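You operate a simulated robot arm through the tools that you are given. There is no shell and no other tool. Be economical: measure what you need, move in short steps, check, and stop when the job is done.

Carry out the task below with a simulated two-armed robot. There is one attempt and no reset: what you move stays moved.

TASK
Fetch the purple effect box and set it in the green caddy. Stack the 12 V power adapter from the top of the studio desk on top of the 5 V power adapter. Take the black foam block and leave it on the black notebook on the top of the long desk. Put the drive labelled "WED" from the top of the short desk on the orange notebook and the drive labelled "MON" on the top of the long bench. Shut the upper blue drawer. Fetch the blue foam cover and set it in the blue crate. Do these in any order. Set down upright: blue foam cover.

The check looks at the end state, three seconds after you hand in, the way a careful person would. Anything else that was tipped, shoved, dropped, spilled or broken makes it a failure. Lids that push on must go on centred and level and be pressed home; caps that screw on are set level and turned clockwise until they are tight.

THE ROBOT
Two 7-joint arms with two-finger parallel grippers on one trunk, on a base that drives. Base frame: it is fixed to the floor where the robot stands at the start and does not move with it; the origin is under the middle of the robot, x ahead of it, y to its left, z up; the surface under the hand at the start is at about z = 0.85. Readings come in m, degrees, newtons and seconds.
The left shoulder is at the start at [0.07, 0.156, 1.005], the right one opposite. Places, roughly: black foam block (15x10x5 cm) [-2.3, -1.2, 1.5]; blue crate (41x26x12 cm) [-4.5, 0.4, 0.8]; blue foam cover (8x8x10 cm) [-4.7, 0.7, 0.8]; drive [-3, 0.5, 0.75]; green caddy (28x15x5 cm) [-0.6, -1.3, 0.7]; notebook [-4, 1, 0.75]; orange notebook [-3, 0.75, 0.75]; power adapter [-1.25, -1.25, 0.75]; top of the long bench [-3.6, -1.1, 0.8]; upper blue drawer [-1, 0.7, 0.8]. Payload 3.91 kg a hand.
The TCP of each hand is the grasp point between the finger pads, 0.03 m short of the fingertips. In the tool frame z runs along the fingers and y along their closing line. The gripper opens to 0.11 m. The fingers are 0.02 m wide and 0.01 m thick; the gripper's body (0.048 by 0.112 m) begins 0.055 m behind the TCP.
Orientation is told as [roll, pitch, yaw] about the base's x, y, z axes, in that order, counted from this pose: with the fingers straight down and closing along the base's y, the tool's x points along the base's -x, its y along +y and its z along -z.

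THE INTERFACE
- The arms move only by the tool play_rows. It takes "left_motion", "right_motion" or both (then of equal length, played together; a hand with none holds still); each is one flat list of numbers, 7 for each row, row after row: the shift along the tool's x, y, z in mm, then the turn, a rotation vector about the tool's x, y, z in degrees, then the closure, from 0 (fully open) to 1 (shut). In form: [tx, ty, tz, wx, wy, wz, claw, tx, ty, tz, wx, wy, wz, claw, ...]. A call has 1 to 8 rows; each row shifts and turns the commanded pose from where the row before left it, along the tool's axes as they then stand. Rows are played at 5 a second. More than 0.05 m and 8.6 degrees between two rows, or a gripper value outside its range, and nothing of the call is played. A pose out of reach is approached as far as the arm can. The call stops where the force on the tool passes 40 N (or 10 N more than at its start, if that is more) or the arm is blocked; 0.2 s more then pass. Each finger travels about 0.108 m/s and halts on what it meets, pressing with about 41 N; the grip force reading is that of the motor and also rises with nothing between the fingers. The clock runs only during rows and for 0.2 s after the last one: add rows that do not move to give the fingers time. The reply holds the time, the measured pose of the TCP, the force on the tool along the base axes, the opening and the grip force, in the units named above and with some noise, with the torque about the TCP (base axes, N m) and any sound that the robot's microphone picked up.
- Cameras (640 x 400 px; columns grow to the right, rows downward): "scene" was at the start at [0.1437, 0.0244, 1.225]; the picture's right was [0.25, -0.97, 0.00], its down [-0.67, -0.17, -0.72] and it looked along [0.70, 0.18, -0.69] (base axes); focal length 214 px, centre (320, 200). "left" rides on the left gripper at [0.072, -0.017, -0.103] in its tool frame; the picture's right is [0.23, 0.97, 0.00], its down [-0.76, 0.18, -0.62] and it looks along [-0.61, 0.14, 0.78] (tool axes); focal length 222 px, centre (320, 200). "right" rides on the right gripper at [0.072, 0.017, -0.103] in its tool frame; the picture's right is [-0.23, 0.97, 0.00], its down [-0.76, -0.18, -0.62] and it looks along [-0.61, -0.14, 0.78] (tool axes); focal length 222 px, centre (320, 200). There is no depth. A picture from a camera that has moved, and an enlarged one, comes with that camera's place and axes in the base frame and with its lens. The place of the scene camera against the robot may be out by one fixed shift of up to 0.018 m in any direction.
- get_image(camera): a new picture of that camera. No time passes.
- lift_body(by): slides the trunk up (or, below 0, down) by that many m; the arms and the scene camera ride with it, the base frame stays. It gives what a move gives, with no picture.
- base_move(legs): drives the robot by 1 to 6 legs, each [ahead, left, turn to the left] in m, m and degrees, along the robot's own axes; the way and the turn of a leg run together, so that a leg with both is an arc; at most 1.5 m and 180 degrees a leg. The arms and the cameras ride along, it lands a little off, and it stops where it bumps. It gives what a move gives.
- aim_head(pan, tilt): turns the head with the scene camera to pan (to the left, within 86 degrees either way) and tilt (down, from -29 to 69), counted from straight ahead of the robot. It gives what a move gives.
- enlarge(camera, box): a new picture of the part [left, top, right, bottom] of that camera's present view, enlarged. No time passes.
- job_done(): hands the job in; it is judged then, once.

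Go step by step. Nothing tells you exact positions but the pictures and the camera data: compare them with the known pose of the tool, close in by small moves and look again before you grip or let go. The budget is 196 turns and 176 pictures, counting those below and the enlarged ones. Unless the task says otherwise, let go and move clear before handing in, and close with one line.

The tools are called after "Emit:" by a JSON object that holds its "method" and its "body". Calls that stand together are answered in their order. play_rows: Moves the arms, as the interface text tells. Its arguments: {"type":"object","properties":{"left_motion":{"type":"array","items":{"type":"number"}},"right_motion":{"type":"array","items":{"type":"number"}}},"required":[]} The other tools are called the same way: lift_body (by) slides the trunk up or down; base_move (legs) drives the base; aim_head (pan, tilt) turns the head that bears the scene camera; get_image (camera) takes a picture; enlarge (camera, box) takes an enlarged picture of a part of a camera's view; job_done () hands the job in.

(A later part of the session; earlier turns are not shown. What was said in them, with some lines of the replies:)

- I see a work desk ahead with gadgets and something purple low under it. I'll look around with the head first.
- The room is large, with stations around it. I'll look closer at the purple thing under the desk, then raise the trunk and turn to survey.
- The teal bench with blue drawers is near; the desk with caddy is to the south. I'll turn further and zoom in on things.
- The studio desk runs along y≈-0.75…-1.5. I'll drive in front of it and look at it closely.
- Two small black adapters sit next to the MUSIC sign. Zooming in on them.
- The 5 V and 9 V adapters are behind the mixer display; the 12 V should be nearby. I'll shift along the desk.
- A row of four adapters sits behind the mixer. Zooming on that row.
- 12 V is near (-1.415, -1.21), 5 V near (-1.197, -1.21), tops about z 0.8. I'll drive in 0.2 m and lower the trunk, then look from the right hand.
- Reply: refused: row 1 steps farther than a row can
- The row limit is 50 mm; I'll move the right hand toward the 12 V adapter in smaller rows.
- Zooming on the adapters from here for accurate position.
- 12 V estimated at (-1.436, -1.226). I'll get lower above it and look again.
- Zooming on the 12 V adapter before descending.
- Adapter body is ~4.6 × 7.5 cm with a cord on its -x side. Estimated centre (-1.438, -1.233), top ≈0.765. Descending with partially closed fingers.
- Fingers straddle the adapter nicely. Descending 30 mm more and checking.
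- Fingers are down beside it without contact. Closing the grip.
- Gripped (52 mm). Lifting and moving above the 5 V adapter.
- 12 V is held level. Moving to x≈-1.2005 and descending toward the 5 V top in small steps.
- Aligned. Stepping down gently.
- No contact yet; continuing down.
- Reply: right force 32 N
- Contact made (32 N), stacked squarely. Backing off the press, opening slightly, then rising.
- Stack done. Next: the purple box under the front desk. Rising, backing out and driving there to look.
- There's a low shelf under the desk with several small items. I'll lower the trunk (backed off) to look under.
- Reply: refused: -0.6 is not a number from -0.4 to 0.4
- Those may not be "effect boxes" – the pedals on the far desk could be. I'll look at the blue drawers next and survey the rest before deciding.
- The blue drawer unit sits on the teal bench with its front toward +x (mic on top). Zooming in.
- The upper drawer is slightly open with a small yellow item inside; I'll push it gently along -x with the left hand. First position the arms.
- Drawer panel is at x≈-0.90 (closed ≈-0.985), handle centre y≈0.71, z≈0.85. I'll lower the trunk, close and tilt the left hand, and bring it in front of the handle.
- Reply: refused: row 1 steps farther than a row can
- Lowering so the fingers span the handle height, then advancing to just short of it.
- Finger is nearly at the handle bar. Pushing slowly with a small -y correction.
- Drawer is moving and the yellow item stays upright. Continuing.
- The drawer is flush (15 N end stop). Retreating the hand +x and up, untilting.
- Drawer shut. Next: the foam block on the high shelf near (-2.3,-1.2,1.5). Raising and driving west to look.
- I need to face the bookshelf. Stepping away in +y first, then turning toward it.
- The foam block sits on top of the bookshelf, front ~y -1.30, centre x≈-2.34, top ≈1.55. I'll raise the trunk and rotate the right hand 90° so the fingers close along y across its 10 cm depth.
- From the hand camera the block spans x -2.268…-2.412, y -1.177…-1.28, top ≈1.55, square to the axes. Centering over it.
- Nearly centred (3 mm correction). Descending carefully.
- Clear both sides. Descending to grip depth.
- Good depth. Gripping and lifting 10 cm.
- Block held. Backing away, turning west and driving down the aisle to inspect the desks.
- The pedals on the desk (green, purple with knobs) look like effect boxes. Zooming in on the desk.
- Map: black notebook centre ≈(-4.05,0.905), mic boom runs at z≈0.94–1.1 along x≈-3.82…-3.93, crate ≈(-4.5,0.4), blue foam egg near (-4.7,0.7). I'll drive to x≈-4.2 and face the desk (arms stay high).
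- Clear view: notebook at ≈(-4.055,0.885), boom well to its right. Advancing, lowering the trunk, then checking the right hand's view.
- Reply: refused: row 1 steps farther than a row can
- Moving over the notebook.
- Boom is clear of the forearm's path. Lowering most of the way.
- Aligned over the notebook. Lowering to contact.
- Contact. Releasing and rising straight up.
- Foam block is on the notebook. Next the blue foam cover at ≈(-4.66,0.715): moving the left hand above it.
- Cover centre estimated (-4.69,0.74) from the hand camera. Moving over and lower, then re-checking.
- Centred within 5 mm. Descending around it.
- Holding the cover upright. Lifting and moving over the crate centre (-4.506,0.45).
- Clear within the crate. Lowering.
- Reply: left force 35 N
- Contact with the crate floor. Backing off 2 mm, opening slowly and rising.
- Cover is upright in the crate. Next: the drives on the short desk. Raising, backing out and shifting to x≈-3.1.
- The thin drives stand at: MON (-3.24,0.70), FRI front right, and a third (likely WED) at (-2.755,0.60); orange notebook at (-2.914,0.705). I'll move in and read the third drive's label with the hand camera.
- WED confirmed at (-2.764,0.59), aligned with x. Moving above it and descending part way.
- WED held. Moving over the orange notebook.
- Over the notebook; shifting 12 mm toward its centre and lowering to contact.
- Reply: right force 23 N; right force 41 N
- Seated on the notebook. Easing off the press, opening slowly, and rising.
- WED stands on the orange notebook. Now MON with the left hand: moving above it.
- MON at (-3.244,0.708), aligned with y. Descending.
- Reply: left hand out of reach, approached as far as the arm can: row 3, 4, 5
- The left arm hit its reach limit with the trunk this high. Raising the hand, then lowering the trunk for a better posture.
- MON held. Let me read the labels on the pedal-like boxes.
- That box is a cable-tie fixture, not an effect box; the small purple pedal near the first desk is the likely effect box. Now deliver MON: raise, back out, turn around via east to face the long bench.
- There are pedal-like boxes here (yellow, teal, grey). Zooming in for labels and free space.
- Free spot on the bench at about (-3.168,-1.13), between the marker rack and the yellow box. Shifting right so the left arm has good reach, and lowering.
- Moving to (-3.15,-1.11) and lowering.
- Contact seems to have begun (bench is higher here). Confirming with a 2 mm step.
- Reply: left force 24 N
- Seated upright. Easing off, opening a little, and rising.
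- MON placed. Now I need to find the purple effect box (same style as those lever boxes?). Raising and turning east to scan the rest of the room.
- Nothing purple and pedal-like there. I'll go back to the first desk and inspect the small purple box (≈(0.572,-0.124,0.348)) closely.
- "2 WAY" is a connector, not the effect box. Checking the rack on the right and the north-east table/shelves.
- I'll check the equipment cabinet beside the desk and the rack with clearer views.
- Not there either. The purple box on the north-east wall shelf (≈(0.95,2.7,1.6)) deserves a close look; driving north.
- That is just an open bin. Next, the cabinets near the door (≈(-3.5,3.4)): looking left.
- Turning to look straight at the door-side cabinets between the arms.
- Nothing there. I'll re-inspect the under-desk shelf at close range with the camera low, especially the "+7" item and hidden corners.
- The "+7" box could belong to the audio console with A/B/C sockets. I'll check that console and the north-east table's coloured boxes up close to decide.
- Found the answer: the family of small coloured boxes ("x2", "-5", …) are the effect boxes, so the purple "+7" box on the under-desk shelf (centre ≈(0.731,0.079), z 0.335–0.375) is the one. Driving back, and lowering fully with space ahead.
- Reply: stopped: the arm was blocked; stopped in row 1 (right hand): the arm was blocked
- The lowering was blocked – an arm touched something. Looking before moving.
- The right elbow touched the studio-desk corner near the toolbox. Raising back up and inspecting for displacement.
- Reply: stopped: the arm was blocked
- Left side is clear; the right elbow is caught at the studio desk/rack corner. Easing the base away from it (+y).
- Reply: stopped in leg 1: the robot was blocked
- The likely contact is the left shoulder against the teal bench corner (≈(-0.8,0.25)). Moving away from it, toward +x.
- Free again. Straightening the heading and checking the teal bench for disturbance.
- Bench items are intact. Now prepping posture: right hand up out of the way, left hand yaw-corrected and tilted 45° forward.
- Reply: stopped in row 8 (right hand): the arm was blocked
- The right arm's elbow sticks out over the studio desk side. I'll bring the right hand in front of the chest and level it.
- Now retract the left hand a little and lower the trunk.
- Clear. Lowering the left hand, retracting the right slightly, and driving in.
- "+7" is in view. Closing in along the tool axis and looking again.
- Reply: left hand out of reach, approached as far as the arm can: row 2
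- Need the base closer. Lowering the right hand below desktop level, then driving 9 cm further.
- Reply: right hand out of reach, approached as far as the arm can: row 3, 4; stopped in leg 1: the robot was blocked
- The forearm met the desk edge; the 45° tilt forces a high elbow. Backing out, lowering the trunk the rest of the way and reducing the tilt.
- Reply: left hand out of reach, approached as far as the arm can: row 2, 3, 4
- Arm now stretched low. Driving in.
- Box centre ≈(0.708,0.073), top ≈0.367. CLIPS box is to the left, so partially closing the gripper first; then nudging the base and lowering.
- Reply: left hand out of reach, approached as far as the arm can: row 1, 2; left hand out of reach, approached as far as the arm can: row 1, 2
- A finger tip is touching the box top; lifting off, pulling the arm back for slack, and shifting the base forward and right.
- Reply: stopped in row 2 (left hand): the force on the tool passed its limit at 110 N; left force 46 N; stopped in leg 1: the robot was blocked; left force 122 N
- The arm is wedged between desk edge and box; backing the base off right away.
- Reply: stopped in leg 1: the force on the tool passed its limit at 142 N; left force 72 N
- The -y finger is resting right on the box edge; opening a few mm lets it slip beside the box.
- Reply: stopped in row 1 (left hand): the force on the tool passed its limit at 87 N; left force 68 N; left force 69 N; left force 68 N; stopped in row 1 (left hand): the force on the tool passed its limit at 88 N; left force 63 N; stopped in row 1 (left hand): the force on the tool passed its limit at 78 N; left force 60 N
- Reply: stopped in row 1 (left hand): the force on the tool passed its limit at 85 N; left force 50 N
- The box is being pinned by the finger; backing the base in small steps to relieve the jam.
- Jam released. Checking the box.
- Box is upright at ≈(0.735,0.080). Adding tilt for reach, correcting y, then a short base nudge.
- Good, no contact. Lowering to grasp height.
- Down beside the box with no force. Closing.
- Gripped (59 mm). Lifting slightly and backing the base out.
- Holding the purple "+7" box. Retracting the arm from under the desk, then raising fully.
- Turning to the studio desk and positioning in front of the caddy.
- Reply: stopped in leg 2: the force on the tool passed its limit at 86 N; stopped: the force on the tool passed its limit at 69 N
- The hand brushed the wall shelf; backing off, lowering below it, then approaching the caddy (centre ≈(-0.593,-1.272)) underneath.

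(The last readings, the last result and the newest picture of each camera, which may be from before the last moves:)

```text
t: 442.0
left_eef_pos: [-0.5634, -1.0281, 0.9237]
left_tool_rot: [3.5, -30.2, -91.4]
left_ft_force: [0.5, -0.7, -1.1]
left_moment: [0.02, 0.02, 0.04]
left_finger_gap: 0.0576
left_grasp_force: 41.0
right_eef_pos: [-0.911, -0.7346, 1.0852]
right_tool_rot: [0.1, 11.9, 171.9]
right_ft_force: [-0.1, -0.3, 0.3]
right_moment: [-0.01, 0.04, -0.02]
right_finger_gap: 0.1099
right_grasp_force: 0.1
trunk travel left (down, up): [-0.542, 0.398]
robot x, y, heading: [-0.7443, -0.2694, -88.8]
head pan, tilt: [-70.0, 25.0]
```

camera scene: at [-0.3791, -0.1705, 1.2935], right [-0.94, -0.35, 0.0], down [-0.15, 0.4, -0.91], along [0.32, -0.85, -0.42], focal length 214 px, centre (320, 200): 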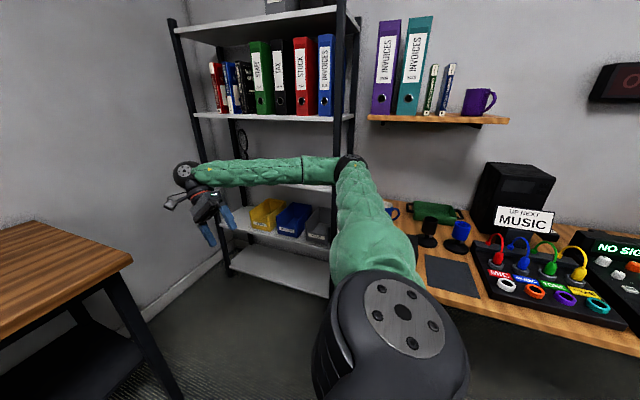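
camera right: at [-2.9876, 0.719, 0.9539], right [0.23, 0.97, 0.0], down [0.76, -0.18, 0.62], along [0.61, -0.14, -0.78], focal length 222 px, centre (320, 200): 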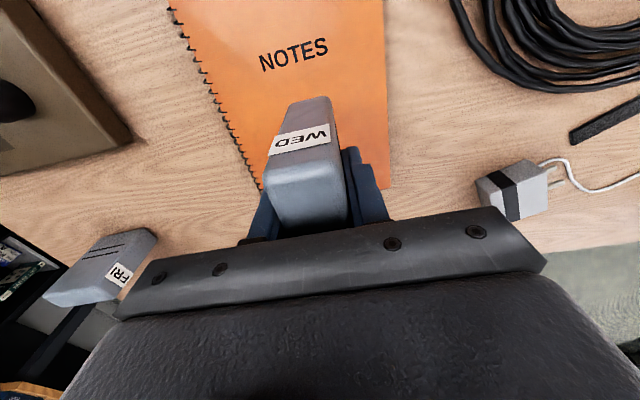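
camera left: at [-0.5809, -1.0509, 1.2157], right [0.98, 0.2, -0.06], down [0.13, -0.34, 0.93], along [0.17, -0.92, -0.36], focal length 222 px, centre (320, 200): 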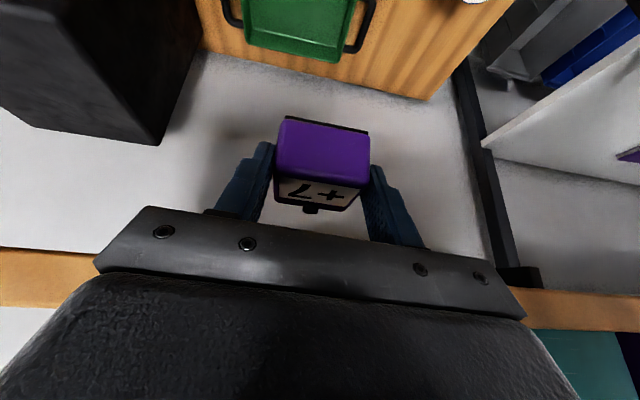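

Emit:
{"method": "base_move", "body": {"legs": [[0.2, -0.03, 0]]}}

```text
t: 443.6
left_eef_pos: [-0.592, -1.2285, 0.9229]
left_tool_rot: [3.6, -30.2, -91.4]
left_ft_force: [-0.1, -0.1, -1.8]
left_moment: [0.04, -0.01, -0.02]
left_finger_gap: 0.0576
left_grasp_force: 40.8
right_eef_pos: [-0.9379, -0.9362, 1.0844]
right_tool_rot: [0.1, 11.8, 171.8]
right_ft_force: [-0.5, 0.2, 0.6]
right_moment: [0.02, 0.03, 0.02]
right_finger_gap: 0.1099
right_grasp_force: 0.1
trunk travel left (down, up): [-0.542, 0.398]
robot x, y, heading: [-0.7688, -0.468, -89.0]
head pan, tilt: [-70.0, 25.0]
```

Directly over the caddy. Lowering.

Emit:
{"method": "play_rows", "body": {"left_motion": [9, 0, 35, 0, 0, 0, 0.7, 9, 0, 35, 0, 0, 0, 0.7, 9, 0, 35, 0, 0, 0, 0.7]}}

Emit:
{"method": "play_rows", "body": {"left_motion": [5, 0, 8.6, 0, 0, 0, 0.7]}}

Emit:
{"method": "play_rows", "body": {"left_motion": [4, 0, 6.9, 0, 0, 0, 0.7]}}

```text
t: 444.4
left_eef_pos: [-0.5862, -1.2598, 0.8188]
left_tool_rot: [3.5, -30.2, -91.5]
left_ft_force: [-0.1, -0.1, -2.0]
left_moment: [0.05, 0.03, 0.01]
left_finger_gap: 0.0573
left_grasp_force: 41.1
right_eef_pos: [-0.9383, -0.9352, 1.0843]
right_tool_rot: [0.1, 11.9, 171.9]
right_ft_force: [1.0, -0.2, -0.4]
right_moment: [-0.01, 0.0, -0.04]
right_finger_gap: 0.1101
right_grasp_force: 0.0
trunk travel left (down, up): [-0.542, 0.398]
robot x, y, heading: [-0.7709, -0.4655, -89.1]
head pan, tilt: [-70.0, 25.0]
```

```text
t: 444.8
left_eef_pos: [-0.5844, -1.26, 0.8069]
left_tool_rot: [3.5, -30.2, -91.4]
left_ft_force: [-0.2, -0.2, -2.4]
left_moment: [0.06, 0.01, -0.03]
left_finger_gap: 0.0577
left_grasp_force: 40.3
right_eef_pos: [-0.9383, -0.9357, 1.0849]
right_tool_rot: [0.0, 11.8, 171.8]
right_ft_force: [0.3, 0.1, -0.7]
right_moment: [0.0, 0.0, 0.03]
right_finger_gap: 0.11
right_grasp_force: 0.1
trunk travel left (down, up): [-0.542, 0.398]
robot x, y, heading: [-0.7719, -0.4679, -88.9]
head pan, tilt: [-70.0, 25.0]
```

```text
t: 445.2
left_eef_pos: [-0.5854, -1.2582, 0.7999]
left_tool_rot: [3.5, -30.2, -91.5]
left_ft_force: [0.0, -0.2, -1.6]
left_moment: [0.03, -0.02, 0.0]
left_finger_gap: 0.0576
left_grasp_force: 41.0
right_eef_pos: [-0.9375, -0.9353, 1.0835]
right_tool_rot: [-0.1, 11.8, 171.8]
right_ft_force: [0.2, -0.5, -0.4]
right_moment: [0.03, 0.03, 0.03]
right_finger_gap: 0.1101
right_grasp_force: 0.1
trunk travel left (down, up): [-0.542, 0.398]
robot x, y, heading: [-0.7682, -0.4654, -88.8]
head pan, tilt: [-70.0, 25.0]
```

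Emit:
{"method": "play_rows", "body": {"left_motion": [3, 0, 5, 0, 0, 0, 0.7]}}

Emit:
{"method": "play_rows", "body": {"left_motion": [2, 0, 3.5, 0, 0, 0, 0.7]}}

Emit:
{"method": "play_rows", "body": {"left_motion": [2, 0, 3.5, 0, 0, 0, 0.7]}}

Emit:
{"method": "play_rows", "body": {"left_motion": [2, 0, 3.5, 0, 0, 0, 0.7]}}

```text
t: 445.6
left_eef_pos: [-0.5843, -1.2584, 0.7951]
left_tool_rot: [3.5, -30.1, -91.4]
left_ft_force: [-0.8, -0.3, -1.3]
left_moment: [0.06, -0.05, -0.01]
left_finger_gap: 0.0577
left_grasp_force: 40.9
right_eef_pos: [-0.9387, -0.9355, 1.0841]
right_tool_rot: [0.0, 11.8, 171.7]
right_ft_force: [0.0, 0.0, -0.5]
right_moment: [0.0, 0.0, 0.01]
right_finger_gap: 0.1097
right_grasp_force: 0.1
trunk travel left (down, up): [-0.542, 0.398]
robot x, y, heading: [-0.7723, -0.4703, -89.0]
head pan, tilt: [-70.0, 25.0]
```

```text
t: 446.0
left_eef_pos: [-0.5835, -1.2576, 0.7909]
left_tool_rot: [3.3, -30.2, -91.5]
left_ft_force: [-0.4, -0.4, -1.6]
left_moment: [0.04, -0.03, 0.02]
left_finger_gap: 0.0577
left_grasp_force: 41.3
right_eef_pos: [-0.9376, -0.935, 1.0854]
right_tool_rot: [0.0, 11.9, 171.8]
right_ft_force: [0.7, -0.5, 1.1]
right_moment: [0.01, 0.0, 0.0]
right_finger_gap: 0.11
right_grasp_force: 0.1
trunk travel left (down, up): [-0.542, 0.398]
robot x, y, heading: [-0.7683, -0.4667, -89.2]
head pan, tilt: [-70.0, 25.0]
```

```text
t: 446.4
left_eef_pos: [-0.5809, -1.256, 0.7888]
left_tool_rot: [3.5, -30.2, -91.5]
left_ft_force: [0.2, 0.0, -1.5]
left_moment: [0.05, 0.04, 0.0]
left_finger_gap: 0.0575
left_grasp_force: 41.4
left hand out of reach, approached as far as the arm can: row 1
right_eef_pos: [-0.9387, -0.9354, 1.0848]
right_tool_rot: [0.1, 11.8, 171.8]
right_ft_force: [-0.3, 0.2, 0.1]
right_moment: [0.03, 0.0, -0.02]
right_finger_gap: 0.11
right_grasp_force: 0.1
trunk travel left (down, up): [-0.542, 0.398]
robot x, y, heading: [-0.7716, -0.469, -89.0]
head pan, tilt: [-70.0, 25.0]
```

```text
t: 446.8
left_eef_pos: [-0.5791, -1.2561, 0.787]
left_tool_rot: [3.5, -30.1, -91.4]
left_ft_force: [-0.5, -0.7, -1.8]
left_moment: [0.04, 0.01, 0.0]
left_finger_gap: 0.0574
left_grasp_force: 40.4
right_eef_pos: [-0.9378, -0.9352, 1.0847]
right_tool_rot: [0.0, 11.7, 171.9]
right_ft_force: [0.1, -0.3, -0.5]
right_moment: [0.01, 0.01, 0.0]
right_finger_gap: 0.1099
right_grasp_force: 0.2
trunk travel left (down, up): [-0.542, 0.398]
robot x, y, heading: [-0.7711, -0.4683, -88.8]
head pan, tilt: [-70.0, 25.0]
```

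Arm limit reached; lowering the trunk in small steps instead.

Emit:
{"method": "lift_body", "body": {"by": -0.005}}

Emit:
{"method": "lift_body", "body": {"by": -0.005}}

Emit:
{"method": "lift_body", "body": {"by": -0.005}}

```text
t: 447.3
left_eef_pos: [-0.5789, -1.2553, 0.7811]
left_tool_rot: [3.5, -30.3, -91.4]
left_ft_force: [0.4, 0.9, 1.7]
left_moment: [-0.06, 0.09, -0.01]
left_finger_gap: 0.0575
left_grasp_force: 41.2
right_eef_pos: [-0.9388, -0.9343, 1.0805]
right_tool_rot: [0.1, 11.8, 171.8]
right_ft_force: [0.1, 0.0, -0.3]
right_moment: [-0.01, 0.01, 0.01]
right_finger_gap: 0.1098
right_grasp_force: 0.1
trunk travel left (down, up): [-0.537, 0.403]
robot x, y, heading: [-0.7715, -0.4705, -88.8]
head pan, tilt: [-70.0, 25.0]
```

```text
t: 447.9
left_eef_pos: [-0.5801, -1.2553, 0.7803]
left_tool_rot: [3.6, -30.5, -91.5]
left_ft_force: [4.0, -0.4, 29.8]
left_moment: [-0.97, 0.65, 0.06]
left_finger_gap: 0.0579
left_grasp_force: 41.0
right_eef_pos: [-0.939, -0.9332, 1.0766]
right_tool_rot: [0.2, 11.8, 171.9]
right_ft_force: [-0.5, 0.3, -0.4]
right_moment: [-0.02, 0.03, 0.0]
right_finger_gap: 0.1101
right_grasp_force: 0.0
trunk travel left (down, up): [-0.532, 0.408]
robot x, y, heading: [-0.7681, -0.4712, -89.1]
head pan, tilt: [-70.0, 25.0]
```

```text
t: 448.2
left_eef_pos: [-0.5805, -1.2574, 0.7791]
left_tool_rot: [3.4, -30.6, -91.6]
left_ft_force: [0.2, 4.3, 17.8]
left_moment: [0.36, 0.51, -0.11]
left_finger_gap: 0.0576
left_grasp_force: 41.3
right_eef_pos: [-0.9395, -0.9343, 1.073]
right_tool_rot: [0.1, 11.8, 171.8]
right_ft_force: [-0.4, 0.0, 0.1]
right_moment: [-0.01, 0.02, 0.01]
right_finger_gap: 0.11
right_grasp_force: 0.1
trunk travel left (down, up): [-0.53, 0.41]
robot x, y, heading: [-0.7723, -0.4695, -88.9]
head pan, tilt: [-70.0, 25.0]
stopped: the force on the tool passed its limit at 41 N (the readings are from after the stop); the commanded pose is now the measured one
```

Contact with the caddy floor as predicted. Easing, opening, and raising straight up with the trunk.

Emit:
{"method": "lift_body", "body": {"by": 0.003}}

Emit:
{"method": "play_rows", "body": {"left_motion": [0, 0, 0, 0, 0, 0, 0.4, 0, 0, 0, 0, 0, 0, 0.3, 0, 0, 0, 0, 0, 0, 0.3, 0, 0, 0, 0, 0, 0, 0.3]}}

Emit:
{"method": "lift_body", "body": {"by": 0.13}}

Emit:
{"method": "base_move", "body": {"legs": [[-0.2, 0, 0]]}}

Emit:
{"method": "get_image", "body": {"camera": "left"}}

```text
t: 448.7
left_eef_pos: [-0.5794, -1.2562, 0.7802]
left_tool_rot: [3.5, -30.4, -91.5]
left_ft_force: [-0.6, -0.3, 2.7]
left_moment: [-0.12, 0.15, -0.01]
left_finger_gap: 0.0577
left_grasp_force: 41.0
right_eef_pos: [-0.9382, -0.9347, 1.0756]
right_tool_rot: [0.1, 11.8, 171.8]
right_ft_force: [1.0, -0.4, 0.1]
right_moment: [0.01, 0.02, -0.01]
right_finger_gap: 0.1101
right_grasp_force: 0.1
trunk travel left (down, up): [-0.533, 0.407]
robot x, y, heading: [-0.7669, -0.4678, -88.9]
head pan, tilt: [-70.0, 25.0]
```

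```text
t: 449.7
left_eef_pos: [-0.5783, -1.2574, 0.7803]
left_tool_rot: [3.6, -30.5, -91.5]
left_ft_force: [-0.4, -0.7, 0.7]
left_moment: [0.03, 0.04, 0.0]
left_finger_gap: 0.0771
left_grasp_force: 0.1
right_eef_pos: [-0.9374, -0.9347, 1.0763]
right_tool_rot: [0.1, 11.7, 171.9]
right_ft_force: [-0.4, -0.8, 0.3]
right_moment: [-0.01, 0.0, 0.0]
right_finger_gap: 0.1099
right_grasp_force: 0.0
trunk travel left (down, up): [-0.533, 0.407]
robot x, y, heading: [-0.7699, -0.4694, -88.9]
head pan, tilt: [-70.0, 25.0]
```

```text
t: 451.3
left_eef_pos: [-0.5782, -1.257, 0.9107]
left_tool_rot: [3.5, -30.4, -91.5]
left_ft_force: [0.4, -0.4, -0.2]
left_moment: [0.02, 0.0, -0.01]
left_finger_gap: 0.077
left_grasp_force: 0.1
right_eef_pos: [-0.9381, -0.9352, 1.2054]
right_tool_rot: [0.1, 11.8, 171.8]
right_ft_force: [-0.4, -0.1, -0.7]
right_moment: [-0.02, 0.01, -0.03]
right_finger_gap: 0.1098
right_grasp_force: 0.0
trunk travel left (down, up): [-0.663, 0.277]
robot x, y, heading: [-0.7722, -0.4681, -88.9]
head pan, tilt: [-70.0, 25.0]
```

```text
t: 452.9
left_eef_pos: [-0.5832, -1.0563, 0.9107]
left_tool_rot: [3.5, -30.5, -91.4]
left_ft_force: [-0.1, 0.2, 0.1]
left_moment: [-0.02, -0.03, 0.01]
left_finger_gap: 0.077
left_grasp_force: 0.1
right_eef_pos: [-0.9418, -0.7347, 1.2062]
right_tool_rot: [0.1, 11.8, 171.9]
right_ft_force: [0.1, -0.8, 0.3]
right_moment: [-0.01, 0.02, -0.01]
right_finger_gap: 0.1101
right_grasp_force: 0.0
trunk travel left (down, up): [-0.663, 0.277]
robot x, y, heading: [-0.7752, -0.2702, -89.2]
head pan, tilt: [-70.0, 25.0]
```

```text
0 pictures are left
camera left: at [-0.6037, -0.9427, 0.9633], right [0.98, 0.2, -0.06], down [0.13, -0.34, 0.93], along [0.17, -0.92, -0.36], focal length 222 px, centre (320, 200)
```

left: 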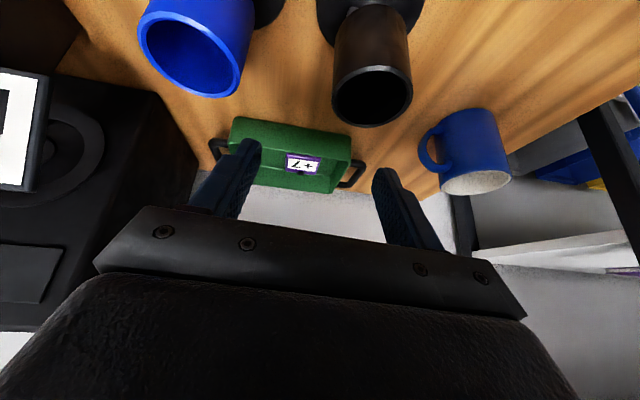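

The "+7" box sits upright in the green caddy, and the cups beside it weren't disturbed. Moving clear, then handing in.

Emit:
{"method": "lift_body", "body": {"by": 0.1}}

Emit:
{"method": "base_move", "body": {"legs": [[-0.12, 0, 0]]}}

Emit:
{"method": "job_done", "body": {}}

```text
t: 454.2
left_eef_pos: [-0.5841, -1.0585, 1.0106]
left_tool_rot: [3.4, -30.4, -91.4]
left_ft_force: [-0.6, 0.0, 0.0]
left_moment: [0.01, 0.02, 0.0]
left_finger_gap: 0.0768
left_grasp_force: 0.0
right_eef_pos: [-0.9406, -0.7361, 1.3056]
right_tool_rot: [0.0, 11.8, 171.8]
right_ft_force: [0.1, -0.2, -0.6]
right_moment: [0.01, 0.0, -0.04]
right_finger_gap: 0.1099
right_grasp_force: 0.0
trunk travel left (down, up): [-0.763, 0.177]
robot x, y, heading: [-0.7752, -0.2687, -89.0]
head pan, tilt: [-70.0, 25.0]
```

```text
t: 455.5
left_eef_pos: [-0.5847, -0.9365, 1.0111]
left_tool_rot: [3.5, -30.5, -91.4]
left_ft_force: [0.8, 0.4, 0.1]
left_moment: [0.03, 0.0, 0.02]
left_finger_gap: 0.077
left_grasp_force: 0.0
right_eef_pos: [-0.9451, -0.6144, 1.3059]
right_tool_rot: [0.1, 11.8, 171.7]
right_ft_force: [-0.2, 0.4, -0.3]
right_moment: [-0.03, -0.01, 0.01]
right_finger_gap: 0.11
right_grasp_force: 0.0
trunk travel left (down, up): [-0.763, 0.177]
robot x, y, heading: [-0.7741, -0.1479, -89.2]
head pan, tilt: [-70.0, 25.0]
```

```text
The job is handed in.
```

I handed the job in with every item placed and seen in position after its placement. Three things could still count against it: I took the purple "+7" box to be the effect box without seeing that name on it, an arm jammed near the teal bench and the studio desk corner, and a hand bumped the wall shelf above the studio desk. The bench and desk items looked undisturbed afterwards; I had no pictures left to check the wall shelf.
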